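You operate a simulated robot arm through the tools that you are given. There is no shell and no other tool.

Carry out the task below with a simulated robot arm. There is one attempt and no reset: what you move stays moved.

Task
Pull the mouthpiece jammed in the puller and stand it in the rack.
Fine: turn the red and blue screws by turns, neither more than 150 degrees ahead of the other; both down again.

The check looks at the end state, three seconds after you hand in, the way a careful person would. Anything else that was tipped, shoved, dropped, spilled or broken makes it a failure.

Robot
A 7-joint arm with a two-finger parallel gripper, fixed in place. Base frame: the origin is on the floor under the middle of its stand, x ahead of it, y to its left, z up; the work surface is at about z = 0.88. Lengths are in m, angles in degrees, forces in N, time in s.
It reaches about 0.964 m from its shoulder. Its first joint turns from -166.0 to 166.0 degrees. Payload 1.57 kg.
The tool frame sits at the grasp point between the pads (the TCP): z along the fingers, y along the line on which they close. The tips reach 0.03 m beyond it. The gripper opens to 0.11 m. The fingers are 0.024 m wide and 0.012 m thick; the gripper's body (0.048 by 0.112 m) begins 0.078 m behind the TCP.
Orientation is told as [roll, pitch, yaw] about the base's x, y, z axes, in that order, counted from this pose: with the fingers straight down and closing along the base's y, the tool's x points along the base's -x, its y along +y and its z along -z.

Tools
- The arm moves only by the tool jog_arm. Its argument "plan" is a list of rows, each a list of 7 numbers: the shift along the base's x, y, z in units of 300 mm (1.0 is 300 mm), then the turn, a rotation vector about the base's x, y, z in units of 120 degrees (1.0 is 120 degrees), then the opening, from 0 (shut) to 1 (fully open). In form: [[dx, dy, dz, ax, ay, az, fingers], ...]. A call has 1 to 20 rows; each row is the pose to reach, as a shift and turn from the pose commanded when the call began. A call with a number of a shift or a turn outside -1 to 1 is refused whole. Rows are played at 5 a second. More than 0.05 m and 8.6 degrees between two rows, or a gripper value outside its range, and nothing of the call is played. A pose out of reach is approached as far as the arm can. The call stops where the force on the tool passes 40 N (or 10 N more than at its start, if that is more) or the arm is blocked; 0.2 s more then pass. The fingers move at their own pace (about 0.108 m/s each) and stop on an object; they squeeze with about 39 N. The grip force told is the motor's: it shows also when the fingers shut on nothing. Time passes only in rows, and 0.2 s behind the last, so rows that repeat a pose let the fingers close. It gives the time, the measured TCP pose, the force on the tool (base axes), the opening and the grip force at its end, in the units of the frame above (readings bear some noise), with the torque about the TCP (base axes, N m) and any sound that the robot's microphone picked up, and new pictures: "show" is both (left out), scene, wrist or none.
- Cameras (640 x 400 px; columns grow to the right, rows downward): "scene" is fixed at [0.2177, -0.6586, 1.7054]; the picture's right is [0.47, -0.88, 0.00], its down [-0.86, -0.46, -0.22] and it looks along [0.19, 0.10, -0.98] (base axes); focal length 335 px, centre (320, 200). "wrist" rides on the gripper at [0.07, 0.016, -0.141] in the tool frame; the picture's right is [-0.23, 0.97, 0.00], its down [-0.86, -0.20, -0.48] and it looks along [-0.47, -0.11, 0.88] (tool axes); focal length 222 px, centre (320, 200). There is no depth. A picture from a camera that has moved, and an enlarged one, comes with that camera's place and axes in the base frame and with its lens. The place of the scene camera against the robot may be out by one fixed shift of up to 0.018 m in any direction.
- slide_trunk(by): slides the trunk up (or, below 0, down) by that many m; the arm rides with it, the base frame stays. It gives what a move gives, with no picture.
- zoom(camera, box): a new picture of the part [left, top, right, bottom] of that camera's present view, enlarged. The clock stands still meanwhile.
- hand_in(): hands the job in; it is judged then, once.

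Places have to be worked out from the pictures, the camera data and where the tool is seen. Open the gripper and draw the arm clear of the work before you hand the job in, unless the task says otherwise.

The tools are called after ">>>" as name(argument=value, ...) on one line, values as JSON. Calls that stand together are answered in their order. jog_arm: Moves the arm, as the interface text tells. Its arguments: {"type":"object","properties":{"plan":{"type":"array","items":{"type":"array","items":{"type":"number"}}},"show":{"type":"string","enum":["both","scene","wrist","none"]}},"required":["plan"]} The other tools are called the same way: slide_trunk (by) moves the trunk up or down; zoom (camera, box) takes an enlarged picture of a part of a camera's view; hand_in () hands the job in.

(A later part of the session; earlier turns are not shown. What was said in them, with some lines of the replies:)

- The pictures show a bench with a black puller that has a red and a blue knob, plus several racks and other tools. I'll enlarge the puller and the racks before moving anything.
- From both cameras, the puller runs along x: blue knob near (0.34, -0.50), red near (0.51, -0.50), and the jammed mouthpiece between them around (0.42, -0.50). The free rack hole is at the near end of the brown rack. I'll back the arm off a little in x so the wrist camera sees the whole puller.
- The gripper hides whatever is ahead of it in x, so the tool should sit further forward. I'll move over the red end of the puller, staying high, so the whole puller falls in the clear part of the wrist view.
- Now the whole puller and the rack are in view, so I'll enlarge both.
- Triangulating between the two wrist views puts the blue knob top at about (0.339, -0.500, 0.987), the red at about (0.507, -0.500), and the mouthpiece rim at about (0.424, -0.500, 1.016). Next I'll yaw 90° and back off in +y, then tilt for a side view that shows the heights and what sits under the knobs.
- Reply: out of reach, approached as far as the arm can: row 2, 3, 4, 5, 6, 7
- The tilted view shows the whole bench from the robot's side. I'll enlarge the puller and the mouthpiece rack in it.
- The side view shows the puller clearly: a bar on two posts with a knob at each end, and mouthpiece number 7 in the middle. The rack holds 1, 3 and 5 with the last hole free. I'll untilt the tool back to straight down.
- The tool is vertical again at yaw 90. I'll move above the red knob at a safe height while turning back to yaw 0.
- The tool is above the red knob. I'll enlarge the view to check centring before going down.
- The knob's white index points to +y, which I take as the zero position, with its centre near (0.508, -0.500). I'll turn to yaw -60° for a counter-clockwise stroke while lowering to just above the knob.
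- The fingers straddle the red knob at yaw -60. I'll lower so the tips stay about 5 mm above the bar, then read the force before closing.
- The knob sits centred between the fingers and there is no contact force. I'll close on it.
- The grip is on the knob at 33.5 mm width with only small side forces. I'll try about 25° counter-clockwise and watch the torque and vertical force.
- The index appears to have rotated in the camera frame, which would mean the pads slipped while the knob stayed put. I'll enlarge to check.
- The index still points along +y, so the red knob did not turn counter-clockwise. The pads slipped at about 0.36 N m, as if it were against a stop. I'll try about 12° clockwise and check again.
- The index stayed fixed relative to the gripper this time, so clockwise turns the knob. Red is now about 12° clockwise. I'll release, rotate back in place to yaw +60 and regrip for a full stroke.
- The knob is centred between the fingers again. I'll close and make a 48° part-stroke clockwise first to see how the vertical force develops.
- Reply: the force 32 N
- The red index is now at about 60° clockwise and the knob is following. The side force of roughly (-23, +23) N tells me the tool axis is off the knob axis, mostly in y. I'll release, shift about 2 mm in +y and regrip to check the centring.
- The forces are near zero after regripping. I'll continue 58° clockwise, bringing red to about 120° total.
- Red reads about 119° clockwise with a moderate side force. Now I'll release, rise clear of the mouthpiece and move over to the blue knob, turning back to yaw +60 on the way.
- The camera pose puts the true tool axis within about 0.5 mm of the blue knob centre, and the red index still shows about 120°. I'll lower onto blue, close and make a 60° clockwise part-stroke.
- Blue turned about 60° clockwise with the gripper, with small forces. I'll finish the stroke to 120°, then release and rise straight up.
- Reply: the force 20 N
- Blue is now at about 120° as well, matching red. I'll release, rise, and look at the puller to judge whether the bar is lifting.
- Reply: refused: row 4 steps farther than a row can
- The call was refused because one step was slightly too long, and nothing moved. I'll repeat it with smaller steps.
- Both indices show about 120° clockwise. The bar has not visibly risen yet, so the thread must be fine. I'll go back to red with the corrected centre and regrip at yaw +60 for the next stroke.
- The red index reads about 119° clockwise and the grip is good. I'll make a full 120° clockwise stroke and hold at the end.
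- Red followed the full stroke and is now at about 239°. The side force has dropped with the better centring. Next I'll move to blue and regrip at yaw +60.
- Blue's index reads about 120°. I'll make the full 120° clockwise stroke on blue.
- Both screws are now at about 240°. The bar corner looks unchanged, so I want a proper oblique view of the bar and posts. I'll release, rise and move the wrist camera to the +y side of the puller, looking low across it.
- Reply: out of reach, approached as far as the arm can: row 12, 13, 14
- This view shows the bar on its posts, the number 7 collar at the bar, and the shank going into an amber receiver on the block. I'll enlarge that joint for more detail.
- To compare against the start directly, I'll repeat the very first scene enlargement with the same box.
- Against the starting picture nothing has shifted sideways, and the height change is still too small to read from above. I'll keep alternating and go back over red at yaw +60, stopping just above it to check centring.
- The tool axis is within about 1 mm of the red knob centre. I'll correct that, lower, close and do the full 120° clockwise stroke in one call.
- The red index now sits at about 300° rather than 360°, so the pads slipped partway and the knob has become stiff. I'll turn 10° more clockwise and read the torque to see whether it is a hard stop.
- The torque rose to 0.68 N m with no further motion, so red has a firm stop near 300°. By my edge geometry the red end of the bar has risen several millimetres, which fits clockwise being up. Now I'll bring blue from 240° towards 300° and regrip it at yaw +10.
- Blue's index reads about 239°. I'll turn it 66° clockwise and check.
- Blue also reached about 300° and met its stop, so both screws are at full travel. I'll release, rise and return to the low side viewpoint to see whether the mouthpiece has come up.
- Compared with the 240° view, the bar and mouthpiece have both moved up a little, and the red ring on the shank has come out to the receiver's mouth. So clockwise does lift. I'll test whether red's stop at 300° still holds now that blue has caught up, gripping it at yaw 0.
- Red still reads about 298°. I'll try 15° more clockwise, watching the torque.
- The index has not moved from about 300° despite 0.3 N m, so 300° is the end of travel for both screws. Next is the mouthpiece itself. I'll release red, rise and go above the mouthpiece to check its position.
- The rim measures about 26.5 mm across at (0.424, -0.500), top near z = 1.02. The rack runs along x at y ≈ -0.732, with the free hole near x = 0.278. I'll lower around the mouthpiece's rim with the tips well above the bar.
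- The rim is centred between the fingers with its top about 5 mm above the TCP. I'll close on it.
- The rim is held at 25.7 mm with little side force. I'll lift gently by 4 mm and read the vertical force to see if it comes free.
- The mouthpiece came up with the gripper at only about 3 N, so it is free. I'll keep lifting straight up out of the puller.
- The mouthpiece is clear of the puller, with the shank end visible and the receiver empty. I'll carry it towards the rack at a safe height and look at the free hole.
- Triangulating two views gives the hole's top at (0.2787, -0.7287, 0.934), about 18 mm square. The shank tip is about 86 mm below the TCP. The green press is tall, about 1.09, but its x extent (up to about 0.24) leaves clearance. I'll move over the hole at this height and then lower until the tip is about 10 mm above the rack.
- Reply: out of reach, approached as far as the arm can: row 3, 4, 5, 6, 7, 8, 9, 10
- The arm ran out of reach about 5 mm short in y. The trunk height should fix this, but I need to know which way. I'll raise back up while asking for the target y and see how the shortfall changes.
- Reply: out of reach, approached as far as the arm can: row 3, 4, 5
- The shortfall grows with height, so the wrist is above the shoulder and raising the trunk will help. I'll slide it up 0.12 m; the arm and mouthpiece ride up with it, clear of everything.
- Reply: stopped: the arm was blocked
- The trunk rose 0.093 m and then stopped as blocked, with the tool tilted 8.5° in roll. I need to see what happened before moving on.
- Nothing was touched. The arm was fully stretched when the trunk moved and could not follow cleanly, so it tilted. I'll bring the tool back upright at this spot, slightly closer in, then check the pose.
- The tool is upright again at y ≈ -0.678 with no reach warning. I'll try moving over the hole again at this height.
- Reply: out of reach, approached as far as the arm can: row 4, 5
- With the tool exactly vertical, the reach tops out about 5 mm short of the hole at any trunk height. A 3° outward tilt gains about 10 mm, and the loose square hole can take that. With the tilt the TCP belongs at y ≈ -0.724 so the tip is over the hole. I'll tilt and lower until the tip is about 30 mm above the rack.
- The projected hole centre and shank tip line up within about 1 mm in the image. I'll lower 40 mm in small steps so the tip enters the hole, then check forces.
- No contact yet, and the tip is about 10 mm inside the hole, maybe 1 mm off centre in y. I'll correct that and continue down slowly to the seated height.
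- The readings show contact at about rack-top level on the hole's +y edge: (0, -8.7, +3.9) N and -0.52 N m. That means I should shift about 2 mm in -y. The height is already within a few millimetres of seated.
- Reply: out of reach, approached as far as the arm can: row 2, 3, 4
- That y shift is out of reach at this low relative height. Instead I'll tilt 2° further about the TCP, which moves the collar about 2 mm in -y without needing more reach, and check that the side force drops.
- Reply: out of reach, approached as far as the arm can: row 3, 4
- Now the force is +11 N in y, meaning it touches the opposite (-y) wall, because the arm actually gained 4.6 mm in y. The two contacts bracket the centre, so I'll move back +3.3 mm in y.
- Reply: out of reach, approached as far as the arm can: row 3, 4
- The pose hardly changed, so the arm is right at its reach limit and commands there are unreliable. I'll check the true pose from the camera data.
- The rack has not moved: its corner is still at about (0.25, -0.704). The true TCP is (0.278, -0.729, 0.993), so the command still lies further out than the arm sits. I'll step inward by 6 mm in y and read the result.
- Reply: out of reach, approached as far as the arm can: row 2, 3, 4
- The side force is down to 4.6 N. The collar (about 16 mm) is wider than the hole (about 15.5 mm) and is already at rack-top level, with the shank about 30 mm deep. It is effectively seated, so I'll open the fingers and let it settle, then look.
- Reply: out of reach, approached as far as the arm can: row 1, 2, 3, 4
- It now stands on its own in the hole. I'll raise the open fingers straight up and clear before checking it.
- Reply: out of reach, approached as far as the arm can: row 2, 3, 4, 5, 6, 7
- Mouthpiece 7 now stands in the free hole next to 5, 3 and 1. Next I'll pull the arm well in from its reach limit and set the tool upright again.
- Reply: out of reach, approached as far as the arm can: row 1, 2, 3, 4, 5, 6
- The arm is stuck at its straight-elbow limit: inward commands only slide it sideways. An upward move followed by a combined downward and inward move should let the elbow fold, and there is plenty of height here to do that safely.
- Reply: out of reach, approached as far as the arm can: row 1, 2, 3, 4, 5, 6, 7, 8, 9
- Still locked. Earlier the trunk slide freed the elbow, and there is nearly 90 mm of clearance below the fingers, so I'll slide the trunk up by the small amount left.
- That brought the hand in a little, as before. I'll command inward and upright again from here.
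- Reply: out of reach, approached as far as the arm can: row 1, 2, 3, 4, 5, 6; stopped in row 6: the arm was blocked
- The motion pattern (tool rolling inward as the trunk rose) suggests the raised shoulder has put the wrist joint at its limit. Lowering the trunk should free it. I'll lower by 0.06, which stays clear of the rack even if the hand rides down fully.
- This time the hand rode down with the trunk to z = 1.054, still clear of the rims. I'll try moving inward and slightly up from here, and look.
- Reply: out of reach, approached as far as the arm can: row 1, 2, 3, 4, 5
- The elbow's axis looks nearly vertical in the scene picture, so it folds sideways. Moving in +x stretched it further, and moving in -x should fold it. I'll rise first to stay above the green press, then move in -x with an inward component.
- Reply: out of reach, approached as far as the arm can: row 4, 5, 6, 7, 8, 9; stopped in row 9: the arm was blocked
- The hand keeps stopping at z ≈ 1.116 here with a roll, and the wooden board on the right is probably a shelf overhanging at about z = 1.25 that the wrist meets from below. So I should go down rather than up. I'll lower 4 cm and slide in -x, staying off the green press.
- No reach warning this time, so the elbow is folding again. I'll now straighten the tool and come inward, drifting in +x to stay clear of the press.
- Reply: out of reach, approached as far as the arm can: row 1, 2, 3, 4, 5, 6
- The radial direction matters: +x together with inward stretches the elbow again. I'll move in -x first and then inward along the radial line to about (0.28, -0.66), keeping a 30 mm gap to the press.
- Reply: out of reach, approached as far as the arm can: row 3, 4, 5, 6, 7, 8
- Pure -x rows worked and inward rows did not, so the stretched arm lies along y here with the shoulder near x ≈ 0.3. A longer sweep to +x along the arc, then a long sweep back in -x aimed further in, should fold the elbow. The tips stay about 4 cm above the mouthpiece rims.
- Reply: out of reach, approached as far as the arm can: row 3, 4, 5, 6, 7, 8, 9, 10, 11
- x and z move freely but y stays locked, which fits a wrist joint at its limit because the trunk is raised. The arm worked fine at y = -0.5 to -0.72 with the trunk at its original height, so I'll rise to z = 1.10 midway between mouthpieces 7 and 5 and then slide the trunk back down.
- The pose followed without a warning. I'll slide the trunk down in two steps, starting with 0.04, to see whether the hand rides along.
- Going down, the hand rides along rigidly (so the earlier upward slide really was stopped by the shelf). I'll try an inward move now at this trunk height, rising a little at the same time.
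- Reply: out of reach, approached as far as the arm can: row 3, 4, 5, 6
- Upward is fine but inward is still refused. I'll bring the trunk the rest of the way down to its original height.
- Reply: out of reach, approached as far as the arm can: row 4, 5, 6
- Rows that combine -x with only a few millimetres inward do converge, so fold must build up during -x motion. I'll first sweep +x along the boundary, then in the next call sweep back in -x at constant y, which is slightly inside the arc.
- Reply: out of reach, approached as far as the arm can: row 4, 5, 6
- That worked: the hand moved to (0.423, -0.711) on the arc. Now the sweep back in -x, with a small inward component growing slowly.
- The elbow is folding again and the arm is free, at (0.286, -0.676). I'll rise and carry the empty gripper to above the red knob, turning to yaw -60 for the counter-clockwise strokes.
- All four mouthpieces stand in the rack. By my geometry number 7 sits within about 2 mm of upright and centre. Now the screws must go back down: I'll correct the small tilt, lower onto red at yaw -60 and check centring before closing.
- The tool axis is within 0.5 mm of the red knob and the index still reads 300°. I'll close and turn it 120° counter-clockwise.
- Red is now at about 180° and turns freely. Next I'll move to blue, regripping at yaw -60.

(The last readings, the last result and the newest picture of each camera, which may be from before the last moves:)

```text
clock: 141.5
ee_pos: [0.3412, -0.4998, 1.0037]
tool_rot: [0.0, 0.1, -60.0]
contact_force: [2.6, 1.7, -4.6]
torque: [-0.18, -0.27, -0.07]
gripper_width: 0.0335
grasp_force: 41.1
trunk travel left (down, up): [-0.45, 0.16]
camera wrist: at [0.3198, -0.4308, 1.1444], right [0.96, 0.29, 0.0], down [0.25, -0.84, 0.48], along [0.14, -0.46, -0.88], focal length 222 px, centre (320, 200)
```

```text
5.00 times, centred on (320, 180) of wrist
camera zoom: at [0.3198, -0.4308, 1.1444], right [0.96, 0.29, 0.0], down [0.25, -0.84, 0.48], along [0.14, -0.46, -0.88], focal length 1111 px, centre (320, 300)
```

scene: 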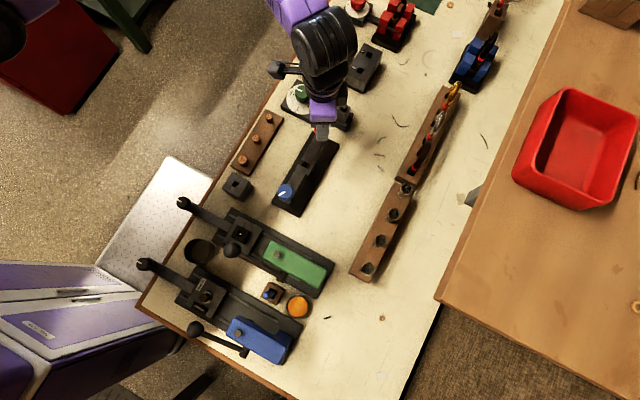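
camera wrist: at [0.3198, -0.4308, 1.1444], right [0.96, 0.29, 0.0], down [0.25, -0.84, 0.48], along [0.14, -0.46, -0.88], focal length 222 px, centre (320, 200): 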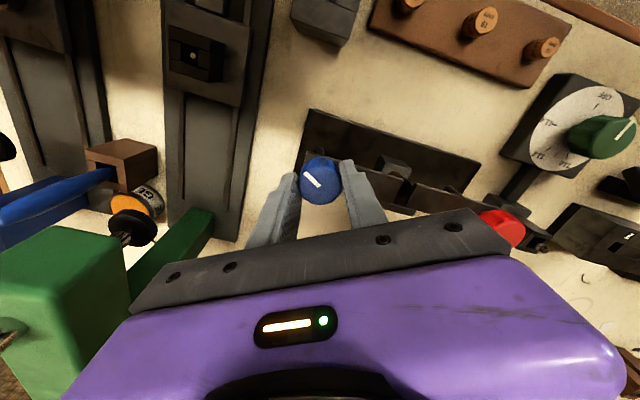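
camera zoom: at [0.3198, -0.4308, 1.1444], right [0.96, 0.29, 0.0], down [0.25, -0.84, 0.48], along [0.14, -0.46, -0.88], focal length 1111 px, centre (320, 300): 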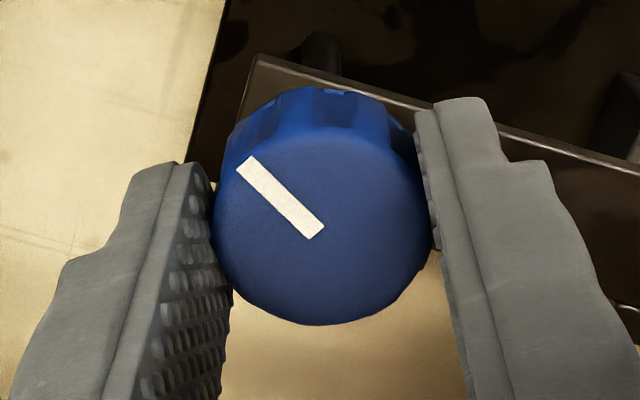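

Blue reads about 300° and is gripped. I'll turn it 120° counter-clockwise to 180°.

>>> jog_arm(plan=[[0, 0, 0, 0, 0, 0.071, 0.1], [0, 0, 0, 0, 0, 0.142, 0.1], [0, 0, 0, 0, 0, 0.213, 0.1], [0, 0, 0, 0, 0, 0.285, 0.1], [0, 0, 0, 0, 0, 0.356, 0.1], [0, 0, 0, 0, 0, 0.427, 0.1], [0, 0, 0, 0, 0, 0.498, 0.1], [0, 0, 0, 0, 0, 0.569, 0.1], [0, 0, 0, 0, 0, 0.641, 0.1], [0, 0, 0, 0, 0, 0.712, 0.1], [0, 0, 0, 0, 0, 0.783, 0.1], [0, 0, 0, 0, 0, 0.854, 0.1], [0, 0, 0, 0, 0, 0.925, 0.1], [0, 0, 0, 0, 0, 0.996, 0.1], [0, 0, 0, 0, 0, 1.0, 0.1]], show="wrist")

>>> zoom(camera="wrist", box=[280, 140, 360, 220])

```text
clock: 144.7
ee_pos: [0.3413, -0.4996, 1.0042]
tool_rot: [-0.1, 0.1, 60.2]
contact_force: [2.8, -12.2, -6.1]
torque: [-0.4, -0.02, 0.03]
gripper_width: 0.0334
grasp_force: 41.3
trunk travel left (down, up): [-0.45, 0.16]
camera wrist: at [0.2915, -0.5528, 1.1444], right [-0.73, 0.68, 0.0], down [0.6, 0.64, 0.48], along [0.33, 0.35, -0.88], focal length 222 px, centre (320, 200)
```

wrist: 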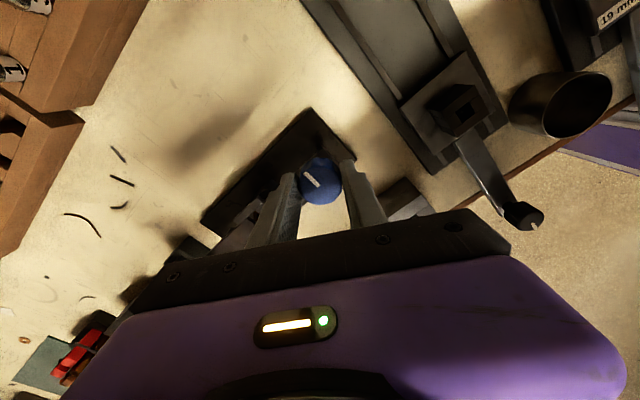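

```text
5.00 times, centred on (320, 180) of wrist
camera zoom: at [0.2915, -0.5528, 1.1444], right [-0.73, 0.68, 0.0], down [0.6, 0.64, 0.48], along [0.33, 0.35, -0.88], focal length 1111 px, centre (320, 300)
```

zoom: 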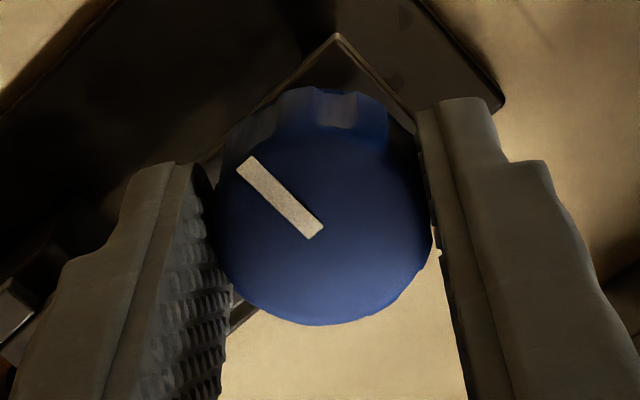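

Blue is at 180°, level with red. Back to red, regripping at yaw -60 and about 2 mm lower since the bar is coming down.

>>> jog_arm(plan=[[0, 0, 0, 0, 0, 0, 0.5], [0, 0, 0.1, 0, 0, -0.071, 0.5], [0, 0, 0.17, 0, 0, -0.142, 0.5], [0.05, 0, 0.17, 0, 0, -0.213, 0.5], [0.11, 0, 0.17, 0, 0, -0.285, 0.5], [0.17, 0, 0.17, 0, 0, -0.356, 0.5], [0.24, 0, 0.17, 0, 0, -0.427, 0.5], [0.31, 0, 0.17, 0, 0, -0.498, 0.5], [0.38, 0, 0.17, 0, 0, -0.569, 0.5], [0.45, 0, 0.17, 0, 0, -0.641, 0.5], [0.51, 0, 0.17, 0, 0, -0.712, 0.5], [0.5603, -0.0023, 0.17, 0, 0, -0.783, 0.5], [0.5603, -0.0023, 0.17, 0, 0, -0.854, 0.5], [0.5603, -0.0023, 0.12, 0, 0, -0.925, 0.5], [0.5603, -0.0023, 0.06, 0, 0, -0.996, 0.5], [0.5603, -0.0023, -0.007, 0, 0, -1.0, 0.5], [0.5603, -0.0023, -0.007, 0, 0, -1.0, 0.5], [0.5603, -0.0023, -0.007, 0, 0, -1.0, 0.1], [0.5603, -0.0023, -0.007, 0, 0, -1.0, 0.1], [0.5603, -0.0023, -0.007, 0, 0, -1.0, 0.1]], show="wrist")

>>> zoom(camera="wrist", box=[280, 140, 360, 220])

```text
clock: 148.9
ee_pos: [0.5092, -0.5011, 1.0018]
tool_rot: [0.0, -0.1, -60.0]
contact_force: [3.9, 1.0, -1.7]
torque: [-0.26, -0.5, -0.02]
gripper_width: 0.0336
grasp_force: 40.5
trunk travel left (down, up): [-0.45, 0.16]
camera wrist: at [0.4884, -0.4318, 1.142], right [0.96, 0.29, 0.0], down [0.25, -0.84, 0.48], along [0.14, -0.46, -0.88], focal length 222 px, centre (320, 200)
```

wrist: 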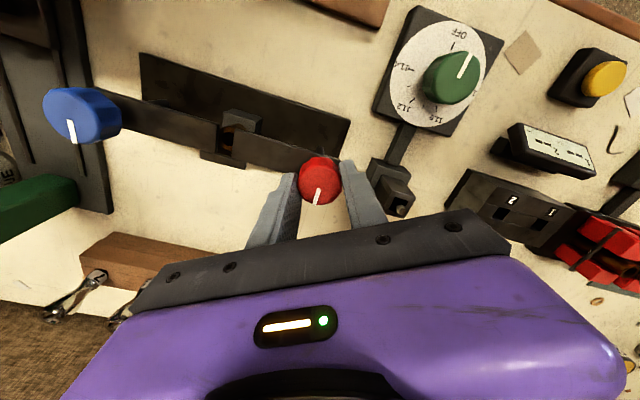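

```text
5.00 times, centred on (320, 180) of wrist
camera zoom: at [0.4884, -0.4318, 1.142], right [0.96, 0.29, 0.0], down [0.25, -0.84, 0.48], along [0.14, -0.46, -0.88], focal length 1111 px, centre (320, 300)
```

zoom: 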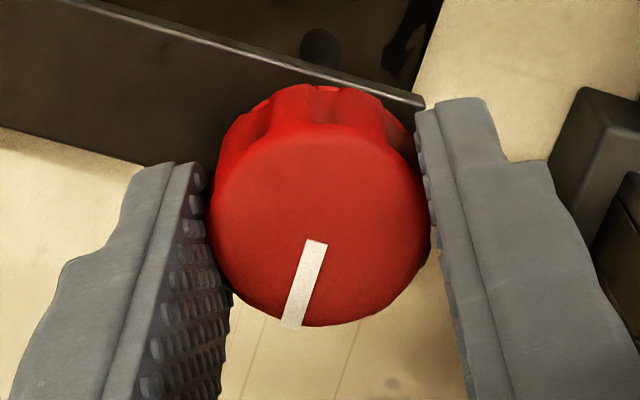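

Red's index is at 180° and the grip is good. Another 120° counter-clockwise will take it to about 60°.

>>> jog_arm(plan=[[0, 0, 0, 0, 0, 0.071, 0.1], [0, 0, 0, 0, 0, 0.142, 0.1], [0, 0, 0, 0, 0, 0.213, 0.1], [0, 0, 0, 0, 0, 0.285, 0.1], [0, 0, 0, 0, 0, 0.356, 0.1], [0, 0, 0, 0, 0, 0.427, 0.1], [0, 0, 0, 0, 0, 0.498, 0.1], [0, 0, 0, 0, 0, 0.569, 0.1], [0, 0, 0, 0, 0, 0.641, 0.1], [0, 0, 0, 0, 0, 0.712, 0.1], [0, 0, 0, 0, 0, 0.783, 0.1], [0, 0, 0, 0, 0, 0.854, 0.1], [0, 0, 0, 0, 0, 0.925, 0.1], [0, 0, 0, 0, 0, 0.996, 0.1], [0, 0, 0, 0, 0, 1.0, 0.1]], show="wrist")

>>> zoom(camera="wrist", box=[280, 140, 360, 220])

```text
clock: 152.1
ee_pos: [0.5098, -0.4987, 1.0018]
tool_rot: [0.0, -0.1, 60.0]
contact_force: [8.5, 4.4, -5.2]
torque: [0.46, -0.38, 0.07]
gripper_width: 0.0332
grasp_force: 41.5
trunk travel left (down, up): [-0.45, 0.16]
camera wrist: at [0.4597, -0.5527, 1.142], right [-0.73, 0.68, 0.0], down [0.6, 0.64, 0.48], along [0.33, 0.35, -0.88], focal length 222 px, centre (320, 200)
```

wrist: 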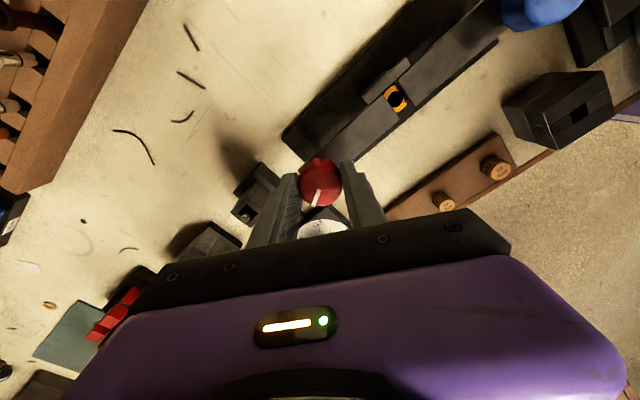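

```text
5.00 times, centred on (320, 180) of wrist
camera zoom: at [0.4597, -0.5527, 1.142], right [-0.73, 0.68, 0.0], down [0.6, 0.64, 0.48], along [0.33, 0.35, -0.88], focal length 1111 px, centre (320, 300)
```

zoom: 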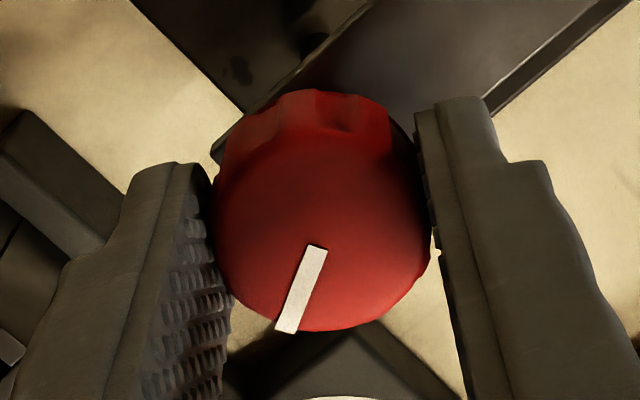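

Red is at about 62°. Now blue again, at yaw -60, to follow from 180°.

>>> jog_arm(plan=[[0, 0, 0, 0, 0, 0, 0.5], [0, 0, 0.1, 0, 0, -0.071, 0.5], [0, 0, 0.17, 0, 0, -0.142, 0.5], [-0.05, 0, 0.17, 0, 0, -0.213, 0.5], [-0.11, 0, 0.17, 0, 0, -0.285, 0.5], [-0.17, 0, 0.17, 0, 0, -0.356, 0.5], [-0.24, 0, 0.17, 0, 0, -0.427, 0.5], [-0.31, 0, 0.17, 0, 0, -0.498, 0.5], [-0.38, 0, 0.17, 0, 0, -0.569, 0.5], [-0.45, 0, 0.17, 0, 0, -0.641, 0.5], [-0.51, 0, 0.17, 0, 0, -0.712, 0.5], [-0.5603, 0.0023, 0.17, 0, 0, -0.783, 0.5], [-0.5603, 0.0023, 0.17, 0, 0, -0.854, 0.5], [-0.5603, 0.0023, 0.12, 0, 0, -0.925, 0.5], [-0.5603, 0.0023, 0.06, 0, 0, -0.996, 0.5], [-0.5603, 0.0023, 0, 0, 0, -1.0, 0.5], [-0.5603, 0.0023, 0, 0, 0, -1.0, 0.5], [-0.5603, 0.0023, 0, 0, 0, -1.0, 0.1], [-0.5603, 0.0023, 0, 0, 0, -1.0, 0.1], [-0.5603, 0.0023, 0, 0, 0, -1.0, 0.1]], show="wrist")

>>> zoom(camera="wrist", box=[280, 140, 360, 220])

```text
clock: 156.3
ee_pos: [0.3401, -0.4977, 1.0019]
tool_rot: [0.0, 0.0, -60.0]
contact_force: [0.1, 0.4, -4.4]
torque: [-0.15, -0.13, -0.01]
gripper_width: 0.0336
grasp_force: 41.4
trunk travel left (down, up): [-0.45, 0.16]
camera wrist: at [0.3198, -0.4305, 1.1419], right [0.96, 0.29, 0.0], down [0.25, -0.84, 0.48], along [0.14, -0.46, -0.88], focal length 222 px, centre (320, 200)
```

wrist: 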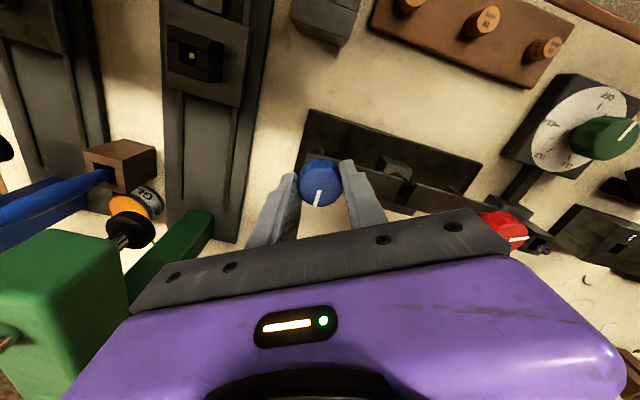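

```text
5.00 times, centred on (320, 180) of wrist
camera zoom: at [0.3198, -0.4305, 1.1419], right [0.96, 0.29, 0.0], down [0.25, -0.84, 0.48], along [0.14, -0.46, -0.88], focal length 1111 px, centre (320, 300)
```

zoom: 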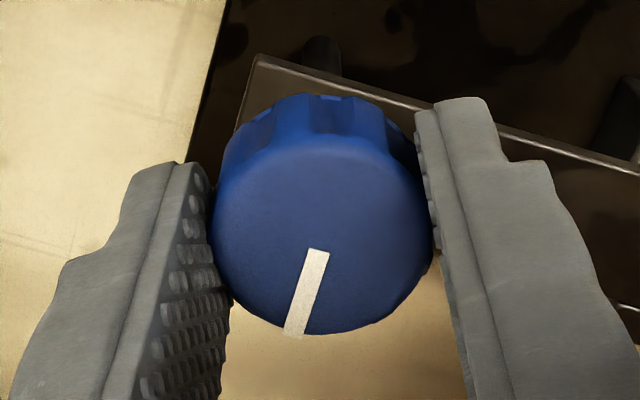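

Blue's index is at 180°. I'll turn it 120° counter-clockwise to about 60°.

>>> jog_arm(plan=[[0, 0, 0, 0, 0, 0.071, 0.1], [0, 0, 0, 0, 0, 0.142, 0.1], [0, 0, 0, 0, 0, 0.213, 0.1], [0, 0, 0, 0, 0, 0.285, 0.1], [0, 0, 0, 0, 0, 0.356, 0.1], [0, 0, 0, 0, 0, 0.427, 0.1], [0, 0, 0, 0, 0, 0.498, 0.1], [0, 0, 0, 0, 0, 0.569, 0.1], [0, 0, 0, 0, 0, 0.641, 0.1], [0, 0, 0, 0, 0, 0.712, 0.1], [0, 0, 0, 0, 0, 0.783, 0.1], [0, 0, 0, 0, 0, 0.854, 0.1], [0, 0, 0, 0, 0, 0.925, 0.1], [0, 0, 0, 0, 0, 0.996, 0.1], [0, 0, 0, 0, 0, 1.0, 0.1]], show="wrist")

>>> zoom(camera="wrist", box=[280, 140, 360, 220])

```text
clock: 159.5
ee_pos: [0.3411, -0.5001, 1.0023]
tool_rot: [0.0, 0.1, 60.1]
contact_force: [-2.3, -14.2, -16.1]
torque: [-0.22, -0.01, 0.02]
gripper_width: 0.0335
grasp_force: 41.4
trunk travel left (down, up): [-0.45, 0.16]
camera wrist: at [0.2914, -0.5529, 1.1421], right [-0.73, 0.68, 0.0], down [0.6, 0.64, 0.48], along [0.33, 0.35, -0.88], focal length 222 px, centre (320, 200)
```

wrist: 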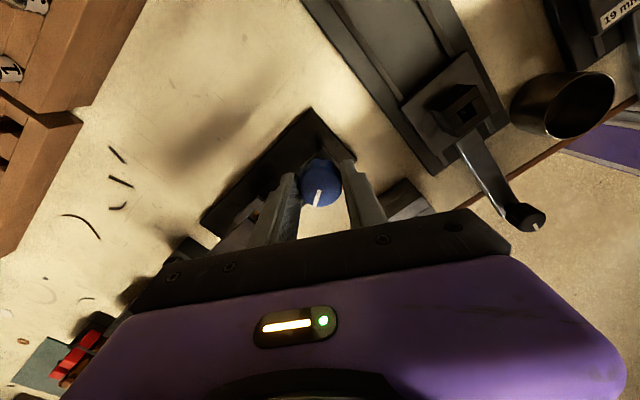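

```text
5.00 times, centred on (320, 180) of wrist
camera zoom: at [0.2914, -0.5529, 1.1421], right [-0.73, 0.68, 0.0], down [0.6, 0.64, 0.48], along [0.33, 0.35, -0.88], focal length 1111 px, centre (320, 300)
```

zoom: 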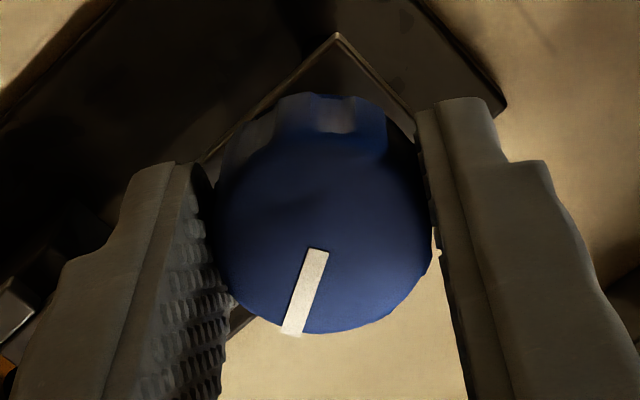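

Blue is at about 60°. I'll move to red and grip at yaw -5 for the last part-stroke down to its stop.

>>> jog_arm(plan=[[0, 0, 0, 0, 0, 0, 0.5], [0, 0, 0.1, 0, 0, -0.05, 0.5], [0, 0, 0.17, 0, 0, -0.1, 0.5], [0.06, 0, 0.17, 0, 0, -0.16, 0.5], [0.13, 0, 0.17, 0, 0, -0.22, 0.5], [0.2, 0, 0.17, 0, 0, -0.28, 0.5], [0.27, 0, 0.17, 0, 0, -0.34, 0.5], [0.34, 0, 0.17, 0, 0, -0.4, 0.5], [0.41, 0, 0.17, 0, 0, -0.46, 0.5], [0.48, 0, 0.17, 0, 0, -0.52, 0.5], [0.53, 0, 0.17, 0, 0, -0.542, 0.5], [0.5603, -0.0023, 0.17, 0, 0, -0.542, 0.5], [0.5603, -0.0023, 0.1, 0, 0, -0.542, 0.5], [0.5603, -0.0023, 0.03, 0, 0, -0.542, 0.5], [0.5603, -0.0023, -0.003, 0, 0, -0.542, 0.5], [0.5603, -0.0023, -0.003, 0, 0, -0.542, 0.5], [0.5603, -0.0023, -0.003, 0, 0, -0.542, 0.1], [0.5603, -0.0023, -0.003, 0, 0, -0.542, 0.1], [0.5603, -0.0023, -0.003, 0, 0, -0.542, 0.1]], show="wrist")

>>> zoom(camera="wrist", box=[280, 140, 360, 220])

```text
clock: 163.5
ee_pos: [0.5088, -0.5012, 1.0014]
tool_rot: [0.0, 0.0, -5.2]
contact_force: [0.7, 0.8, -1.0]
torque: [0.04, 0.16, -0.08]
gripper_width: 0.0334
grasp_force: 41.2
trunk travel left (down, up): [-0.45, 0.16]
camera wrist: at [0.4405, -0.4775, 1.1413], right [0.31, 0.95, 0.0], down [0.83, -0.27, 0.48], along [0.45, -0.15, -0.88], focal length 222 px, centre (320, 200)
```

wrist: 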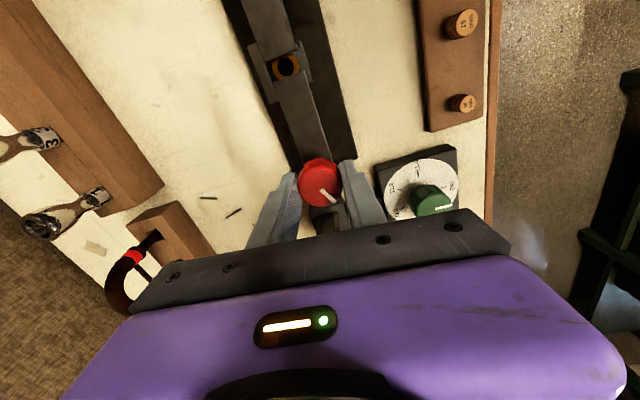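

```text
5.00 times, centred on (320, 180) of wrist
camera zoom: at [0.4405, -0.4775, 1.1413], right [0.31, 0.95, 0.0], down [0.83, -0.27, 0.48], along [0.45, -0.15, -0.88], focal length 1111 px, centre (320, 300)
```

zoom: 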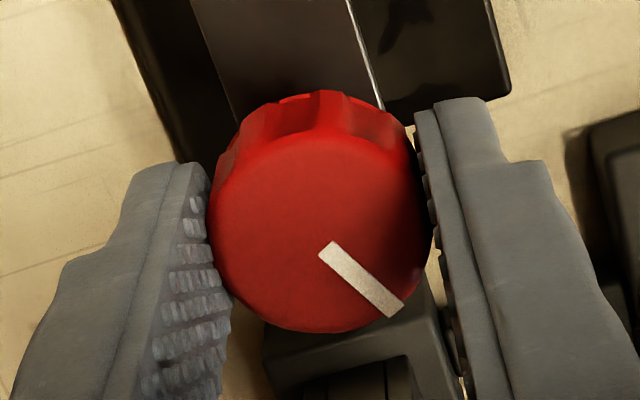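

Red has about 62–64° left. I'll turn 66° counter-clockwise so it just meets the lower stop.

>>> jog_arm(plan=[[0, 0, 0, 0, 0, 0.07, 0.1], [0, 0, 0, 0, 0, 0.14, 0.1], [0, 0, 0, 0, 0, 0.21, 0.1], [0, 0, 0, 0, 0, 0.28, 0.1], [0, 0, 0, 0, 0, 0.35, 0.1], [0, 0, 0, 0, 0, 0.42, 0.1], [0, 0, 0, 0, 0, 0.49, 0.1], [0, 0, 0, 0, 0, 0.55, 0.1], [0, 0, 0, 0, 0, 0.55, 0.1]], show="wrist")

>>> zoom(camera="wrist", box=[280, 140, 360, 220])

```text
clock: 165.5
ee_pos: [0.5082, -0.5007, 1.0025]
tool_rot: [-0.2, -0.1, 61.0]
contact_force: [0.7, -2.1, -6.3]
torque: [0.02, -0.33, -0.61]
gripper_width: 0.0334
grasp_force: 41.2
trunk travel left (down, up): [-0.45, 0.16]
camera wrist: at [0.4603, -0.5534, 1.1414], right [-0.74, 0.67, 0.0], down [0.59, 0.65, 0.48], along [0.32, 0.35, -0.88], focal length 222 px, centre (320, 200)
```

wrist: 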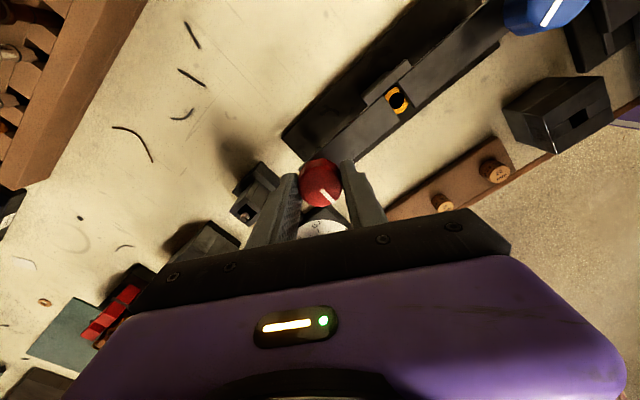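

```text
5.00 times, centred on (320, 180) of wrist
camera zoom: at [0.4603, -0.5534, 1.1414], right [-0.74, 0.67, 0.0], down [0.59, 0.65, 0.48], along [0.32, 0.35, -0.88], focal length 1111 px, centre (320, 300)
```

zoom: 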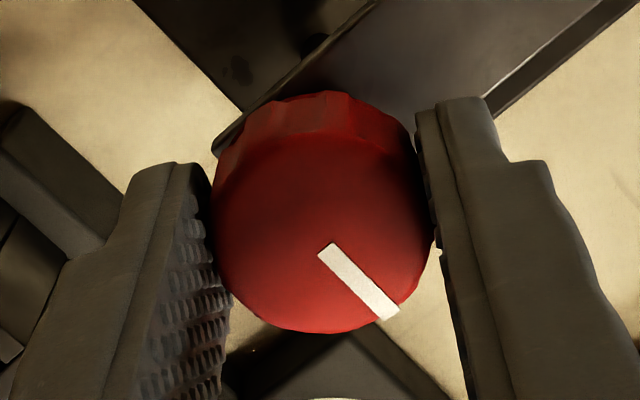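

Torque rose to 0.61 N m and the index points to +y again, so red is fully down. Now blue's last 60°, regripping at yaw -5.

>>> jog_arm(plan=[[0, 0, 0, 0, 0, -0.015, 0.1], [0, 0, 0, 0, 0, -0.015, 0.5], [0, 0, 0.1, 0, 0, -0.05, 0.5], [0, 0, 0.17, 0, 0, -0.1, 0.5], [-0.06, 0, 0.17, 0, 0, -0.16, 0.5], [-0.13, 0, 0.17, 0, 0, -0.22, 0.5], [-0.2, 0, 0.17, 0, 0, -0.28, 0.5], [-0.27, 0, 0.17, 0, 0, -0.34, 0.5], [-0.34, 0, 0.17, 0, 0, -0.4, 0.5], [-0.41, 0, 0.17, 0, 0, -0.46, 0.5], [-0.48, 0, 0.17, 0, 0, -0.52, 0.5], [-0.53, 0, 0.17, 0, 0, -0.55, 0.5], [-0.5603, 0.0023, 0.17, 0, 0, -0.55, 0.5], [-0.5603, 0.0023, 0.1, 0, 0, -0.55, 0.5], [-0.5603, 0.0023, 0.03, 0, 0, -0.55, 0.5], [-0.5603, 0.0023, 0, 0, 0, -0.55, 0.5], [-0.5603, 0.0023, 0, 0, 0, -0.55, 0.5], [-0.5603, 0.0023, 0, 0, 0, -0.55, 0.1], [-0.5603, 0.0023, 0, 0, 0, -0.55, 0.1], [-0.5603, 0.0023, 0, 0, 0, -0.55, 0.1]], show="wrist")

>>> zoom(camera="wrist", box=[280, 140, 360, 220])

>>> zoom(camera="scene", box=[260, 100, 360, 220])

```text
clock: 169.7
ee_pos: [0.3411, -0.4984, 1.0002]
tool_rot: [-0.1, 0.0, -5.1]
contact_force: [-1.0, -2.5, -4.1]
torque: [-0.08, -0.05, 0.05]
gripper_width: 0.0335
grasp_force: 41.0
trunk travel left (down, up): [-0.45, 0.16]
camera wrist: at [0.2724, -0.4774, 1.1413], right [0.31, 0.95, 0.0], down [0.83, -0.27, 0.48], along [0.45, -0.15, -0.88], focal length 222 px, centre (320, 200)
```

wrist: 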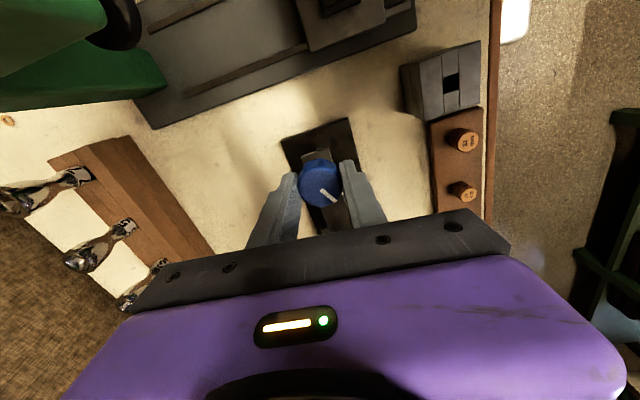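

```text
5.00 times, centred on (320, 180) of wrist
camera zoom: at [0.2724, -0.4774, 1.1413], right [0.31, 0.95, 0.0], down [0.83, -0.27, 0.48], along [0.45, -0.15, -0.88], focal length 1111 px, centre (320, 300)
```

zoom: 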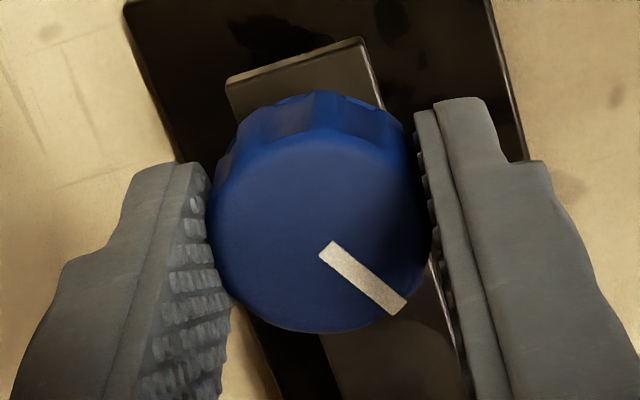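

```text
3.33 times, centred on (310, 160) of scene
camera zoom: at [0.2177, -0.6586, 1.7054], right [0.47, -0.88, 0.0], down [-0.86, -0.46, -0.22], along [0.19, 0.1, -0.98], focal length 1115 px, centre (353, 333)
```

zoom: 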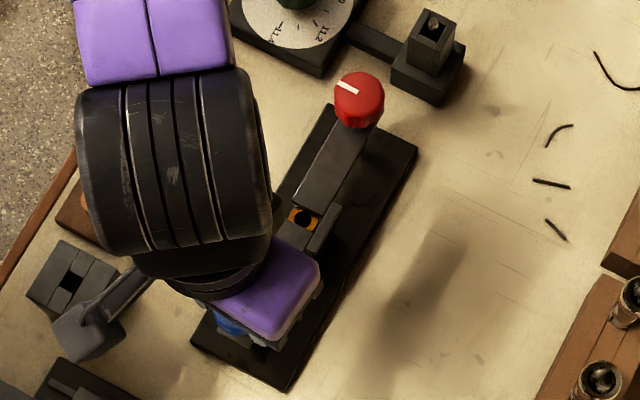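

Red's index in the scene picture matches its starting direction. Blue has about 62° left, so I'll turn it 66° counter-clockwise to its stop.

>>> jog_arm(plan=[[0, 0, 0, 0, 0, 0.07, 0.1], [0, 0, 0, 0, 0, 0.14, 0.1], [0, 0, 0, 0, 0, 0.21, 0.1], [0, 0, 0, 0, 0, 0.28, 0.1], [0, 0, 0, 0, 0, 0.35, 0.1], [0, 0, 0, 0, 0, 0.42, 0.1], [0, 0, 0, 0, 0, 0.49, 0.1], [0, 0, 0, 0, 0, 0.55, 0.1], [0, 0, 0, 0, 0, 0.55, 0.1]], show="wrist")

>>> zoom(camera="wrist", box=[280, 140, 360, 220])

```text
clock: 171.7
ee_pos: [0.34, -0.5001, 1.0011]
tool_rot: [0.0, -0.2, 60.9]
contact_force: [4.6, -5.1, -2.7]
torque: [0.02, -0.42, -0.58]
gripper_width: 0.0335
grasp_force: 41.7
trunk travel left (down, up): [-0.45, 0.16]
camera wrist: at [0.2927, -0.5529, 1.1413], right [-0.74, 0.67, 0.0], down [0.59, 0.65, 0.48], along [0.32, 0.36, -0.88], focal length 222 px, centre (320, 200)
```

wrist: 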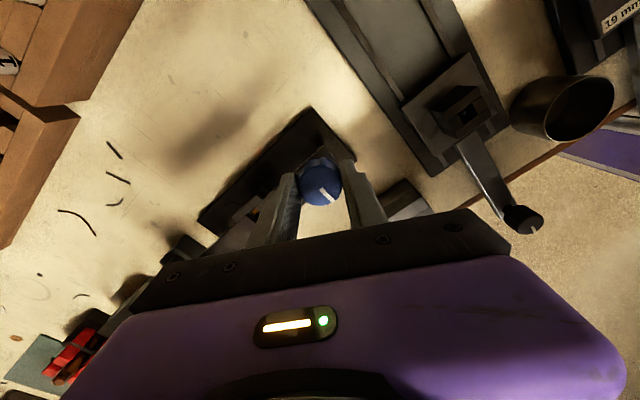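

```text
5.00 times, centred on (320, 180) of wrist
camera zoom: at [0.2927, -0.5529, 1.1413], right [-0.74, 0.67, 0.0], down [0.59, 0.65, 0.48], along [0.32, 0.36, -0.88], focal length 1111 px, centre (320, 300)
```

zoom: 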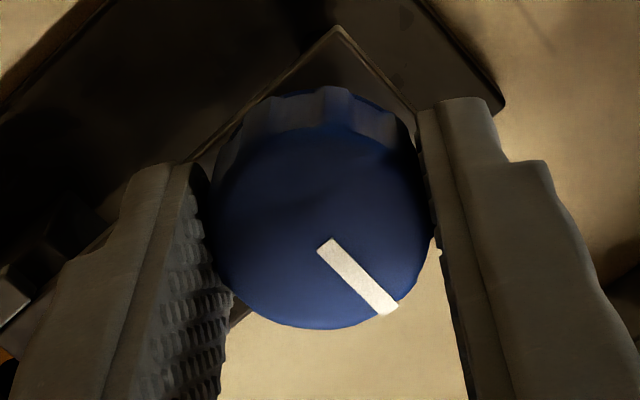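

Blue met its lower stop too (0.58 N m, index along +y). I'll relax the torque, open, rise and draw the arm back to near its starting place.

>>> jog_arm(plan=[[0, 0, 0, 0, 0, -0.015, 0.1], [0, 0, 0, 0, 0, -0.015, 0.5], [0, 0, 0, 0, 0, -0.015, 0.5], [0, 0, 0.13, 0, 0, -0.04, 0.5], [0, 0, 0.27, 0, 0, -0.1, 0.5], [-0.03, 0.04, 0.4, 0, 0, -0.17, 0.5], [-0.07, 0.08, 0.53, 0, 0, -0.24, 0.5], [-0.12, 0.12, 0.65, 0, 0, -0.31, 0.5], [-0.17, 0.16, 0.75, 0, 0, -0.38, 0.5], [-0.22, 0.2, 0.82, 0, 0, -0.45, 0.5], [-0.27, 0.24, 0.82, 0, 0, -0.5, 0.5], [-0.27, 0.24, 0.82, 0, 0, -0.5, 0.5]], show="both")

>>> zoom(camera="scene", box=[240, 100, 380, 230])

>>> zoom(camera="scene", box=[340, 70, 480, 290])

>>> zoom(camera="wrist", box=[100, 100, 320, 260])

```text
clock: 174.3
ee_pos: [0.2589, -0.4276, 1.2465]
tool_rot: [-0.1, 0.1, 0.8]
contact_force: [-1.6, 0.3, 0.5]
torque: [0.03, -0.01, 0.01]
gripper_width: 0.055
grasp_force: 0.1
trunk travel left (down, up): [-0.45, 0.16]
camera wrist: at [0.1884, -0.4116, 1.3875], right [0.21, 0.98, 0.0], down [0.86, -0.19, 0.48], along [0.47, -0.1, -0.88], focal length 222 px, centre (320, 200)
```

scene: 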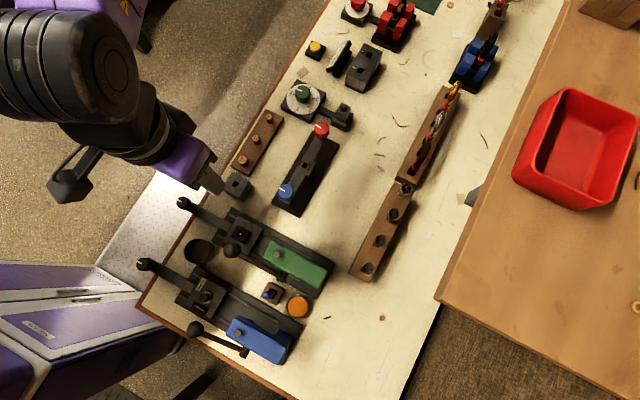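
wrist: 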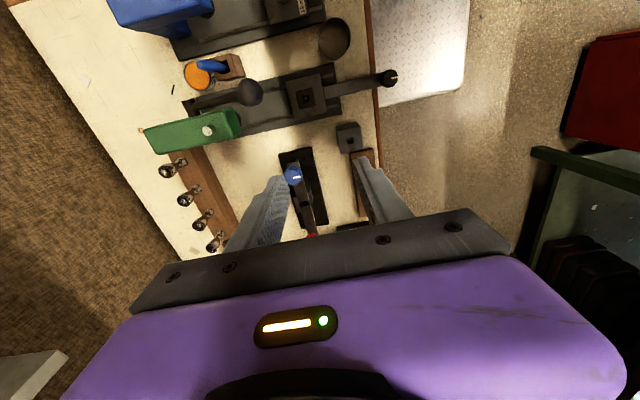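

```text
3.08 times, centred on (310, 165) of scene
camera zoom: at [0.2177, -0.6586, 1.7054], right [0.47, -0.88, 0.0], down [-0.86, -0.46, -0.22], along [0.19, 0.1, -0.98], focal length 1030 px, centre (351, 308)
```

zoom: 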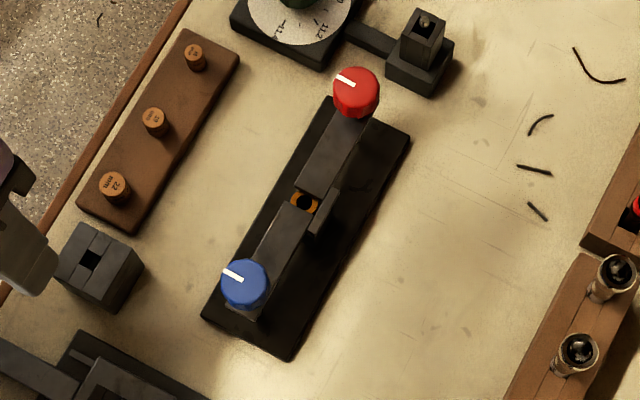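

```text
1.82 times, centred on (410, 180) of scene
camera zoom: at [0.2177, -0.6586, 1.7054], right [0.47, -0.88, 0.0], down [-0.86, -0.46, -0.22], along [0.19, 0.1, -0.98], focal length 608 px, centre (156, 236)
```

zoom: 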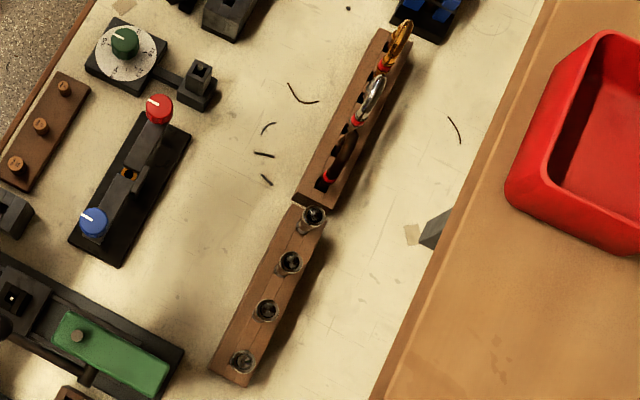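

```text
2.50 times, centred on (210, 180) of wrist
camera zoom: at [0.1884, -0.4116, 1.3875], right [0.21, 0.98, 0.0], down [0.86, -0.19, 0.48], along [0.47, -0.1, -0.88], focal length 555 px, centre (595, 250)
```

zoom: 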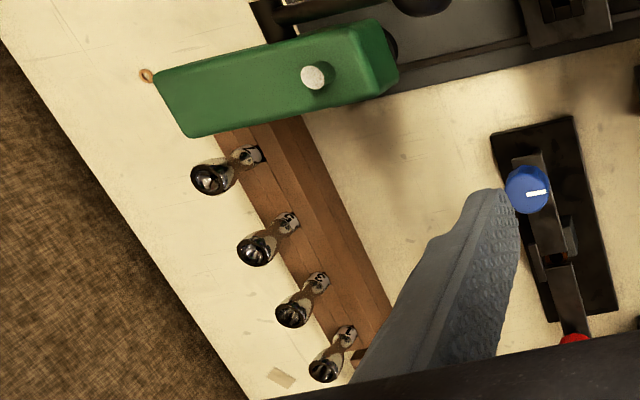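

Compared with the starting pictures, both screw indices are back in their original direction. The puller, racks, bin and other tools are where they were, and mouthpiece 7 stands upright in the rack beside 5, 3 and 1. The gripper is open and well clear, so I'm handing in.

>>> hand_in()

```text
The job is handed in.
```

I pulled mouthpiece 7 and stood it in the free rack hole beside 5, 3 and 1. Both screws are back down, and I've handed the job in; I haven't seen the check's result.

- **Screws:** Clockwise lifts the bar, and both screws stop at about 300°. I turned them by turns going up and coming down, in strokes of up to 120°. By my readings neither was ever more than about 120° ahead of the other. Both ended against their lower stops with the index marks where they started.
- **Mouthpiece:** It came free with about 3 N of pull. In the last pictures it stands upright to within about 3° and is roughly centred in its hole.
- **Shelf contact:** While placing it, the arm reached its limit over the rack. When I raised the trunk there, the arm was stopped, I think by the wooden shelf over the bench. It was blocked again on two later moves nearby. The shelf, the red bin and the rack look unmoved in the final pictures.

Nothing else on the bench looks moved. The gripper is open and the arm is back near its starting place.
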